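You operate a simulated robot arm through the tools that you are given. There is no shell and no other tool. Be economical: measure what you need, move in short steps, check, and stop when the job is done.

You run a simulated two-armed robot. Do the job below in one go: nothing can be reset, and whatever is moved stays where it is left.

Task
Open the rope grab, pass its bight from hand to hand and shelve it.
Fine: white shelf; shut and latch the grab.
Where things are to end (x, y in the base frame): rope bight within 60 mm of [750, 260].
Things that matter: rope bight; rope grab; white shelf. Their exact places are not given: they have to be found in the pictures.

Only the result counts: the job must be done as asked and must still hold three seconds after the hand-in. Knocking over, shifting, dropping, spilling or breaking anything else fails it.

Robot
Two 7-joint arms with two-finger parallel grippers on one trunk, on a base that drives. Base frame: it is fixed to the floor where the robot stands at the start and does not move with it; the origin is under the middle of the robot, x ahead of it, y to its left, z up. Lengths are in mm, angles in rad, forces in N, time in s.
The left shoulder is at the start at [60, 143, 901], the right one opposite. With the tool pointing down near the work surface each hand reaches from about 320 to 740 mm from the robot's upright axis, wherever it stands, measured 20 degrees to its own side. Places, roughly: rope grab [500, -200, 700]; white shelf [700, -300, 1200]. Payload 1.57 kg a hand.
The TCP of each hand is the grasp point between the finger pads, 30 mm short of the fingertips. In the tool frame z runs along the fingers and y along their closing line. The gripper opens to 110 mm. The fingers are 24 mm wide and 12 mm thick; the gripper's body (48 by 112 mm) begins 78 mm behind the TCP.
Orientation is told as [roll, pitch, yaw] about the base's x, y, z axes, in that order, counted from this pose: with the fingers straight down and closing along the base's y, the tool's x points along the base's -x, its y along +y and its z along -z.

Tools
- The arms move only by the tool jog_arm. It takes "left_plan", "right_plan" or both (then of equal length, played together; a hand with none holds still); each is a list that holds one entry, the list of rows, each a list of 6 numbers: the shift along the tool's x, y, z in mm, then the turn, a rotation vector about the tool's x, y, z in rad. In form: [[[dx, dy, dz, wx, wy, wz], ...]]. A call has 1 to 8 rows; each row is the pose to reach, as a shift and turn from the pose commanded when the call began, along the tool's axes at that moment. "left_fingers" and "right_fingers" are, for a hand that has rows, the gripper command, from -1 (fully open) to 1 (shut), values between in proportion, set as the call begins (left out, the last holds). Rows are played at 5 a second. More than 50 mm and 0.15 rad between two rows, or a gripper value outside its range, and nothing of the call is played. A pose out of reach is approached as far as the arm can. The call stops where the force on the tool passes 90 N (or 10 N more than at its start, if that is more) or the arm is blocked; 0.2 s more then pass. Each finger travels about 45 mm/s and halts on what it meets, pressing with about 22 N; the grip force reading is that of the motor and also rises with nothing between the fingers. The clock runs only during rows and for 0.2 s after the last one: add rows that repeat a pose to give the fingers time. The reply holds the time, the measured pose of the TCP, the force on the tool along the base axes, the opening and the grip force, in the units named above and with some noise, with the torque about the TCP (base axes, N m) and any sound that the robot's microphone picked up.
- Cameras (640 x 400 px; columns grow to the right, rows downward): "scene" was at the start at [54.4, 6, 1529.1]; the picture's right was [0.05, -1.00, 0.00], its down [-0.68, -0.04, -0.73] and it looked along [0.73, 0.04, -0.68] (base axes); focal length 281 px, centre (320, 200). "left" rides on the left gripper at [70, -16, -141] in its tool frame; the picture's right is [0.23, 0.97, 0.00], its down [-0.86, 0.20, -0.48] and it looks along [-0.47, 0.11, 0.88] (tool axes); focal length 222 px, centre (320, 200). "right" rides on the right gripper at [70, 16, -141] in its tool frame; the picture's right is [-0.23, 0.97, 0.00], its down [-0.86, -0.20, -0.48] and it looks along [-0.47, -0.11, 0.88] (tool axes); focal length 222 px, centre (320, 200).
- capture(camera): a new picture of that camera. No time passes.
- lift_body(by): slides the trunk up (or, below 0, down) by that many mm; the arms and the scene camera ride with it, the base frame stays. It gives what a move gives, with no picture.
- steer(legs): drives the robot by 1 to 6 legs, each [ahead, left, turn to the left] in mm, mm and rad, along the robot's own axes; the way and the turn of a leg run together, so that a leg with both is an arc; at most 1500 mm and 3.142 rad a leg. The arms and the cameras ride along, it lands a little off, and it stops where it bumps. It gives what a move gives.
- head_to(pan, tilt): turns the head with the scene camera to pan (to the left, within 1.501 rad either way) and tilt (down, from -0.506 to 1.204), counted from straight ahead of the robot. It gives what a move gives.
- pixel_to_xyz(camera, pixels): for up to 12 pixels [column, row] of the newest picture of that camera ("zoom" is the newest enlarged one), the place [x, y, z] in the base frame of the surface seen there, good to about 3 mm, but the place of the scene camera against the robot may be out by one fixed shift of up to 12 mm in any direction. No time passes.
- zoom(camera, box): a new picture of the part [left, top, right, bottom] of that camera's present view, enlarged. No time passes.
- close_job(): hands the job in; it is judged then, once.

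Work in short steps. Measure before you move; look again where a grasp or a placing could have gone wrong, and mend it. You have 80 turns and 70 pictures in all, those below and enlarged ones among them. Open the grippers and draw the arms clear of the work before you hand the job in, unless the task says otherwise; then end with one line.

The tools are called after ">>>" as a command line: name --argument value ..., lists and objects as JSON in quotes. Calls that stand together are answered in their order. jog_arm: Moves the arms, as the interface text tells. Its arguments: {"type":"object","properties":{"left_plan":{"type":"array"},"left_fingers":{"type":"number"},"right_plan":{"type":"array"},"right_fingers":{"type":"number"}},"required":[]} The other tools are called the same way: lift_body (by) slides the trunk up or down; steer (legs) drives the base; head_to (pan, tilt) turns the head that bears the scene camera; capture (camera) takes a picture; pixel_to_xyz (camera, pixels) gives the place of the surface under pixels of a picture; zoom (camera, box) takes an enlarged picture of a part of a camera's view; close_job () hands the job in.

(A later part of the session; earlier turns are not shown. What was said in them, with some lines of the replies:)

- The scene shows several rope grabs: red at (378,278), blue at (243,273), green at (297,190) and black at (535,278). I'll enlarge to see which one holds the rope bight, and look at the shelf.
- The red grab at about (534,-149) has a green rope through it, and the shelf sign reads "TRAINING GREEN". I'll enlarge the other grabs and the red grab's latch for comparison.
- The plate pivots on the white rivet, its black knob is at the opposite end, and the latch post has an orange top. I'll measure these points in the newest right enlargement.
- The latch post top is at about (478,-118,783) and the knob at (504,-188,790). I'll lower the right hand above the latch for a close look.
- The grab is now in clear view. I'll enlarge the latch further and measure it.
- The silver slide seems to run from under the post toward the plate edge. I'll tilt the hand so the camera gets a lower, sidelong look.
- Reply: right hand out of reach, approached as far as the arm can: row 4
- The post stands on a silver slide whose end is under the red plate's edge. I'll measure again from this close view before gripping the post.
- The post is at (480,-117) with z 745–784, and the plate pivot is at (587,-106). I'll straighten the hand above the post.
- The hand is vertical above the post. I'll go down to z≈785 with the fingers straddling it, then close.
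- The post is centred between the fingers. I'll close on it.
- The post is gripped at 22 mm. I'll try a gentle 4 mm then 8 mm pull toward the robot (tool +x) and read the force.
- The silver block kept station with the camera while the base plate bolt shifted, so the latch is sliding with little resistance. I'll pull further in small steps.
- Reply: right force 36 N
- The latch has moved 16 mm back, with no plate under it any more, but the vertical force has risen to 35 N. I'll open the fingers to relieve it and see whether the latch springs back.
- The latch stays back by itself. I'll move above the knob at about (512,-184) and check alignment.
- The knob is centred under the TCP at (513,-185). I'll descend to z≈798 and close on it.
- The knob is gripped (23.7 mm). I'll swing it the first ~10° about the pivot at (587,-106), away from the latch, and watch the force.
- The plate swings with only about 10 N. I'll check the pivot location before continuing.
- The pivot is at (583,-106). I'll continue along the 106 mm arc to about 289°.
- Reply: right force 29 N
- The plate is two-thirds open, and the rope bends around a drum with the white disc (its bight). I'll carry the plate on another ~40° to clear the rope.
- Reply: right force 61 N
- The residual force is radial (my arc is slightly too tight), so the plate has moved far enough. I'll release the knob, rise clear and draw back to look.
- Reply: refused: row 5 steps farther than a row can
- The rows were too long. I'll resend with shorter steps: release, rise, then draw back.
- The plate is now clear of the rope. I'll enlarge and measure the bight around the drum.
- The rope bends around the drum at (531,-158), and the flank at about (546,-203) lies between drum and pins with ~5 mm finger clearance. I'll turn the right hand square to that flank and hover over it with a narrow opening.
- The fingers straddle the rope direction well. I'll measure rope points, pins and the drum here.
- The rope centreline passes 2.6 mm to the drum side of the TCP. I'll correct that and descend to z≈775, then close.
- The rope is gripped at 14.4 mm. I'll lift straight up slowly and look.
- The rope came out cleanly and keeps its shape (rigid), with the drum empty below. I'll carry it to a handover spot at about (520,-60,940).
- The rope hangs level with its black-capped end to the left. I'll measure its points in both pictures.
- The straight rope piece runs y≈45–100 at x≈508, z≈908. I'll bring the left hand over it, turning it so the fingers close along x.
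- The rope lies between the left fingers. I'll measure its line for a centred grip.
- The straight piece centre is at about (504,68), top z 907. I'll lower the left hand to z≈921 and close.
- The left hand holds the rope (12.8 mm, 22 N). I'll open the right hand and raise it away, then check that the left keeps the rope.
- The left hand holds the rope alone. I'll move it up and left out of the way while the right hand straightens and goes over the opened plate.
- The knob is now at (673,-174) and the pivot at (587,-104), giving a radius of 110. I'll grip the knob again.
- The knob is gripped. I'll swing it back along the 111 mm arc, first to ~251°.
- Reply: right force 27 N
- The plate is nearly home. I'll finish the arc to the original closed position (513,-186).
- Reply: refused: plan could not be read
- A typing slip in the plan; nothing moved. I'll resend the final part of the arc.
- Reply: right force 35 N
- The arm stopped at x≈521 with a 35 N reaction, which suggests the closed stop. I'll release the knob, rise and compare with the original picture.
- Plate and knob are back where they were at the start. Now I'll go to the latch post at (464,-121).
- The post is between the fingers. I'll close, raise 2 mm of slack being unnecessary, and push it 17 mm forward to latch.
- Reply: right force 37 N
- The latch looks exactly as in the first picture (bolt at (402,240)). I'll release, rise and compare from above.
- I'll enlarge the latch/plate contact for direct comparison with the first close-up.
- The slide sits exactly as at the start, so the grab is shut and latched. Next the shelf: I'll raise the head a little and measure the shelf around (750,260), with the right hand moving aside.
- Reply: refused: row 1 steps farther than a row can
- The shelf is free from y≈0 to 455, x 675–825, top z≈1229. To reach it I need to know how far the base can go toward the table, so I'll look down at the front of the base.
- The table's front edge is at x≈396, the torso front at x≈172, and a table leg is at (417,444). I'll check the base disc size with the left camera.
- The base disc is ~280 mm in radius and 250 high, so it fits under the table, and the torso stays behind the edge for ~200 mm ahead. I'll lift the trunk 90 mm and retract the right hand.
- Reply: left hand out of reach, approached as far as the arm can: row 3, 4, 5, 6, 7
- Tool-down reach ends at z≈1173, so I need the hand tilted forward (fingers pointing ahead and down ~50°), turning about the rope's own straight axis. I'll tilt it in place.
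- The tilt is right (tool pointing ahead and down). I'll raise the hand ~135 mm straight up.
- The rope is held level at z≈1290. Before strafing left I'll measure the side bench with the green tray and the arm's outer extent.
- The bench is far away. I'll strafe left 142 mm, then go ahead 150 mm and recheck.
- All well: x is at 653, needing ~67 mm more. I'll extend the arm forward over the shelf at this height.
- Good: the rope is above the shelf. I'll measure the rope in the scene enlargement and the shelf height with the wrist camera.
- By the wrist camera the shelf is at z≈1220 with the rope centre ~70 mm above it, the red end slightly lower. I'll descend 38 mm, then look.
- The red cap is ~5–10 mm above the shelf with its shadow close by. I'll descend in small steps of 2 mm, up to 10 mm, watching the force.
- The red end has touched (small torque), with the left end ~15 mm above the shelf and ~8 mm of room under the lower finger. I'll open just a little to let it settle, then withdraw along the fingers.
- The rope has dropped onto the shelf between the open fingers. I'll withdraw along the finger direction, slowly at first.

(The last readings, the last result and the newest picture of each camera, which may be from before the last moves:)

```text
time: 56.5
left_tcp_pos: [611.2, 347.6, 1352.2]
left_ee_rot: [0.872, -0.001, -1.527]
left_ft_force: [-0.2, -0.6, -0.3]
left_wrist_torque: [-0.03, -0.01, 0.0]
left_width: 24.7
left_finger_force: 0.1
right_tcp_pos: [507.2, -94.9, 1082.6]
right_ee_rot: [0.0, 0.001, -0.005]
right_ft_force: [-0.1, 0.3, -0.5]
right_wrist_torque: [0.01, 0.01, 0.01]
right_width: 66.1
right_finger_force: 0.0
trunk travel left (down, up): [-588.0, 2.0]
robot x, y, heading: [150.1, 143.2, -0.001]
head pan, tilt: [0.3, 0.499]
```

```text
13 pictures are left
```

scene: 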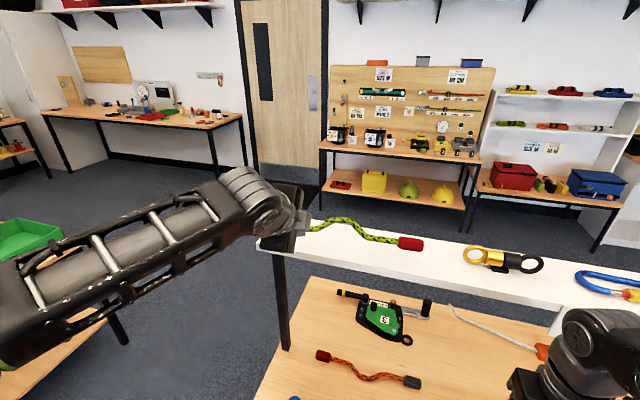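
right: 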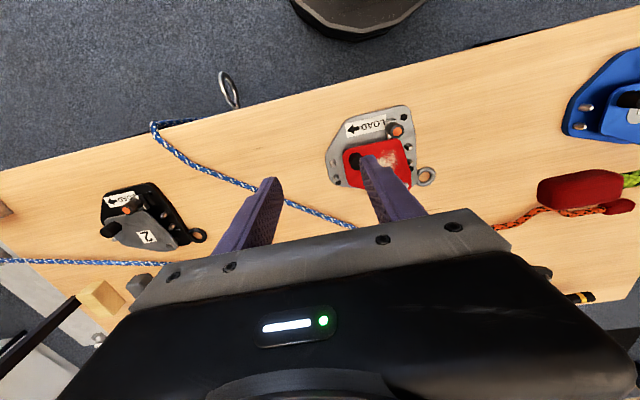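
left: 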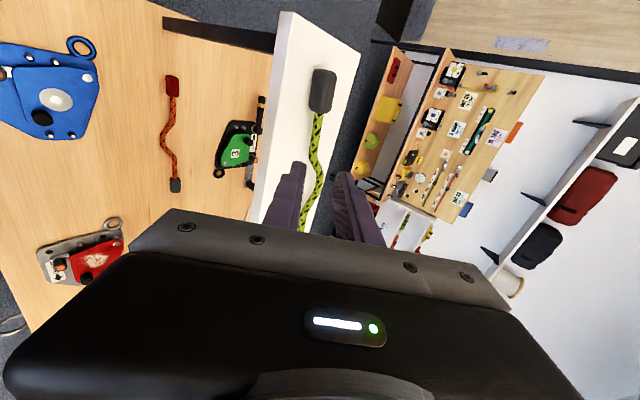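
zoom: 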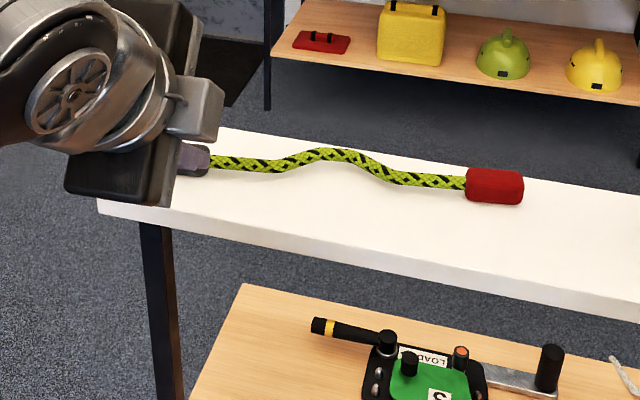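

The rope lies flat on the shelf, clear of the hand. I'll measure where it rests.

>>> pixel_to_xyz --camera "zoom" --pixels '[[495, 185], [440, 181], [390, 175], [345, 155], [300, 158], [250, 163]]'

>>> pixel_to_xyz --camera "left" --pixels '[[321, 90], [317, 130], [313, 160], [318, 180]]'

```text
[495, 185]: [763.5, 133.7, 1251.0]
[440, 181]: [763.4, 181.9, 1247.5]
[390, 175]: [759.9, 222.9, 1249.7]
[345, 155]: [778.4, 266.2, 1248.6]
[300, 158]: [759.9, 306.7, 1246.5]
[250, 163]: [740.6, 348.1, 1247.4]
```

```text
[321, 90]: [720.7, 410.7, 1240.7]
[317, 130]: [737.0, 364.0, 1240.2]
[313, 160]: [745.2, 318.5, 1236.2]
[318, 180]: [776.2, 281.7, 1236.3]
```

The bight centre is at about (755–778, 268), well within 60 mm of (750,260). I'll back the robot off, open both grippers and take a last look.

>>> steer --legs '[[-150, 0, 0]]'

>>> jog_arm --left_plan '[[[0, 0, 0, 0, 0, 0], [0, 0, 0, 0, 0, 0], [0, 0, 0, 0, 0, 0], [0, 0, 0, 0, 0, 0], [0, 0, 0, 0, 0, 0]]]' --left_fingers -1 --right_plan '[[[0, 0, 0, 0, 0, 0], [0, 0, 0, 0, 0, 0], [0, 0, 0, 0, 0, 0], [0, 0, 0, 0, 0, 0], [0, 0, 0, 0, 0, 0]]]' --right_fingers -1

>>> head_to --pan 0.0 --tilt 0.7

>>> capture --camera "scene"

```text
time: 57.8
left_tcp_pos: [460.5, 349.4, 1351.8]
left_ee_rot: [0.87, 0.0, -1.524]
left_ft_force: [-0.8, -0.5, 0.8]
left_wrist_torque: [-0.01, -0.02, 0.04]
left_width: 24.9
left_finger_force: 0.1
right_tcp_pos: [359.5, -94.0, 1082.7]
right_ee_rot: [0.0, -0.001, -0.005]
right_ft_force: [-0.4, -0.2, -0.7]
right_wrist_torque: [-0.01, -0.03, -0.01]
right_width: 65.9
right_finger_force: 0.0
trunk travel left (down, up): [-588.0, 2.0]
robot x, y, heading: [1.0, 139.7, 0.0]
head pan, tilt: [0.3, 0.499]
```

```text
time: 59.0
left_tcp_pos: [462.7, 349.3, 1350.1]
left_ee_rot: [0.869, 0.001, -1.523]
left_ft_force: [0.2, -0.4, 0.3]
left_wrist_torque: [-0.02, 0.03, -0.02]
left_width: 109.9
left_finger_force: 0.1
right_tcp_pos: [360.4, -94.8, 1083.6]
right_ee_rot: [0.0, 0.0, -0.003]
right_ft_force: [0.2, 0.4, -0.5]
right_wrist_torque: [0.02, 0.02, -0.03]
right_width: 109.8
right_finger_force: 0.0
trunk travel left (down, up): [-588.0, 2.0]
robot x, y, heading: [-3.4, 141.5, -0.006]
head pan, tilt: [0.3, 0.499]
```

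```text
time: 59.8
left_tcp_pos: [462.5, 349.1, 1350.2]
left_ee_rot: [0.868, 0.0, -1.524]
left_ft_force: [1.1, -0.2, 0.8]
left_wrist_torque: [-0.04, -0.05, 0.0]
left_width: 109.9
left_finger_force: 0.1
right_tcp_pos: [359.0, -94.7, 1083.6]
right_ee_rot: [-0.001, 0.0, -0.004]
right_ft_force: [-0.6, -0.4, -0.3]
right_wrist_torque: [0.01, -0.02, 0.02]
right_width: 109.8
right_finger_force: 0.0
trunk travel left (down, up): [-588.0, 2.0]
robot x, y, heading: [-4.3, 141.4, -0.009]
head pan, tilt: [0.0, 0.7]
```

```text
12 pictures are left
```

scene: 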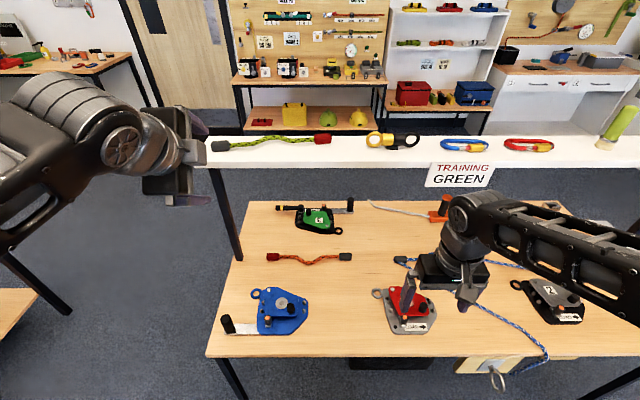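

The rope lies on the shelf at (270,142) and nothing else has moved. One last enlargement of the red grab to confirm it is shut and latched.

>>> zoom --camera "scene" --box '[360, 270, 460, 345]'

>>> pixel_to_xyz --camera "scene" --pixels '[[270, 139], [245, 141], [295, 139], [322, 138], [223, 146]]'

```text
5.33 times, centred on (410, 308) of scene
```

zoom: 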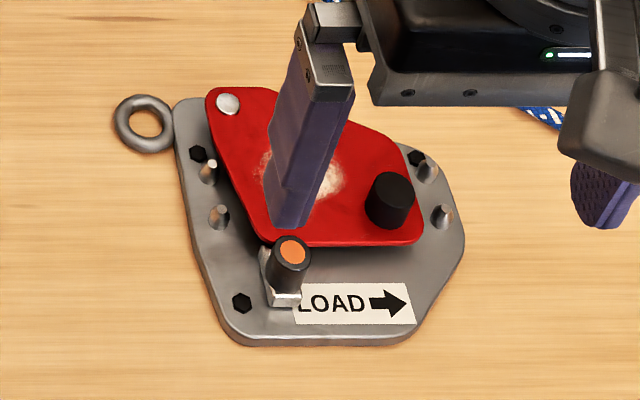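

```text
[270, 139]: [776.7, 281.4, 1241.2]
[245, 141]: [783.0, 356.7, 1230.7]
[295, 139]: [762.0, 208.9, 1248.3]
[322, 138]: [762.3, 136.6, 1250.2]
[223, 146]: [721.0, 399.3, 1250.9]
```

The grab is shut with its latch against the plate as at the start, and the bight rests within ~35 mm of the target. Handing in.

>>> close_job

```text
The job is handed in.
```

The green rope bight was passed from the right hand to the left and now rests on the white shelf about 30 mm from [750, 260]. The red rope grab is shut and latched, both grippers are open, and the arms are clear.
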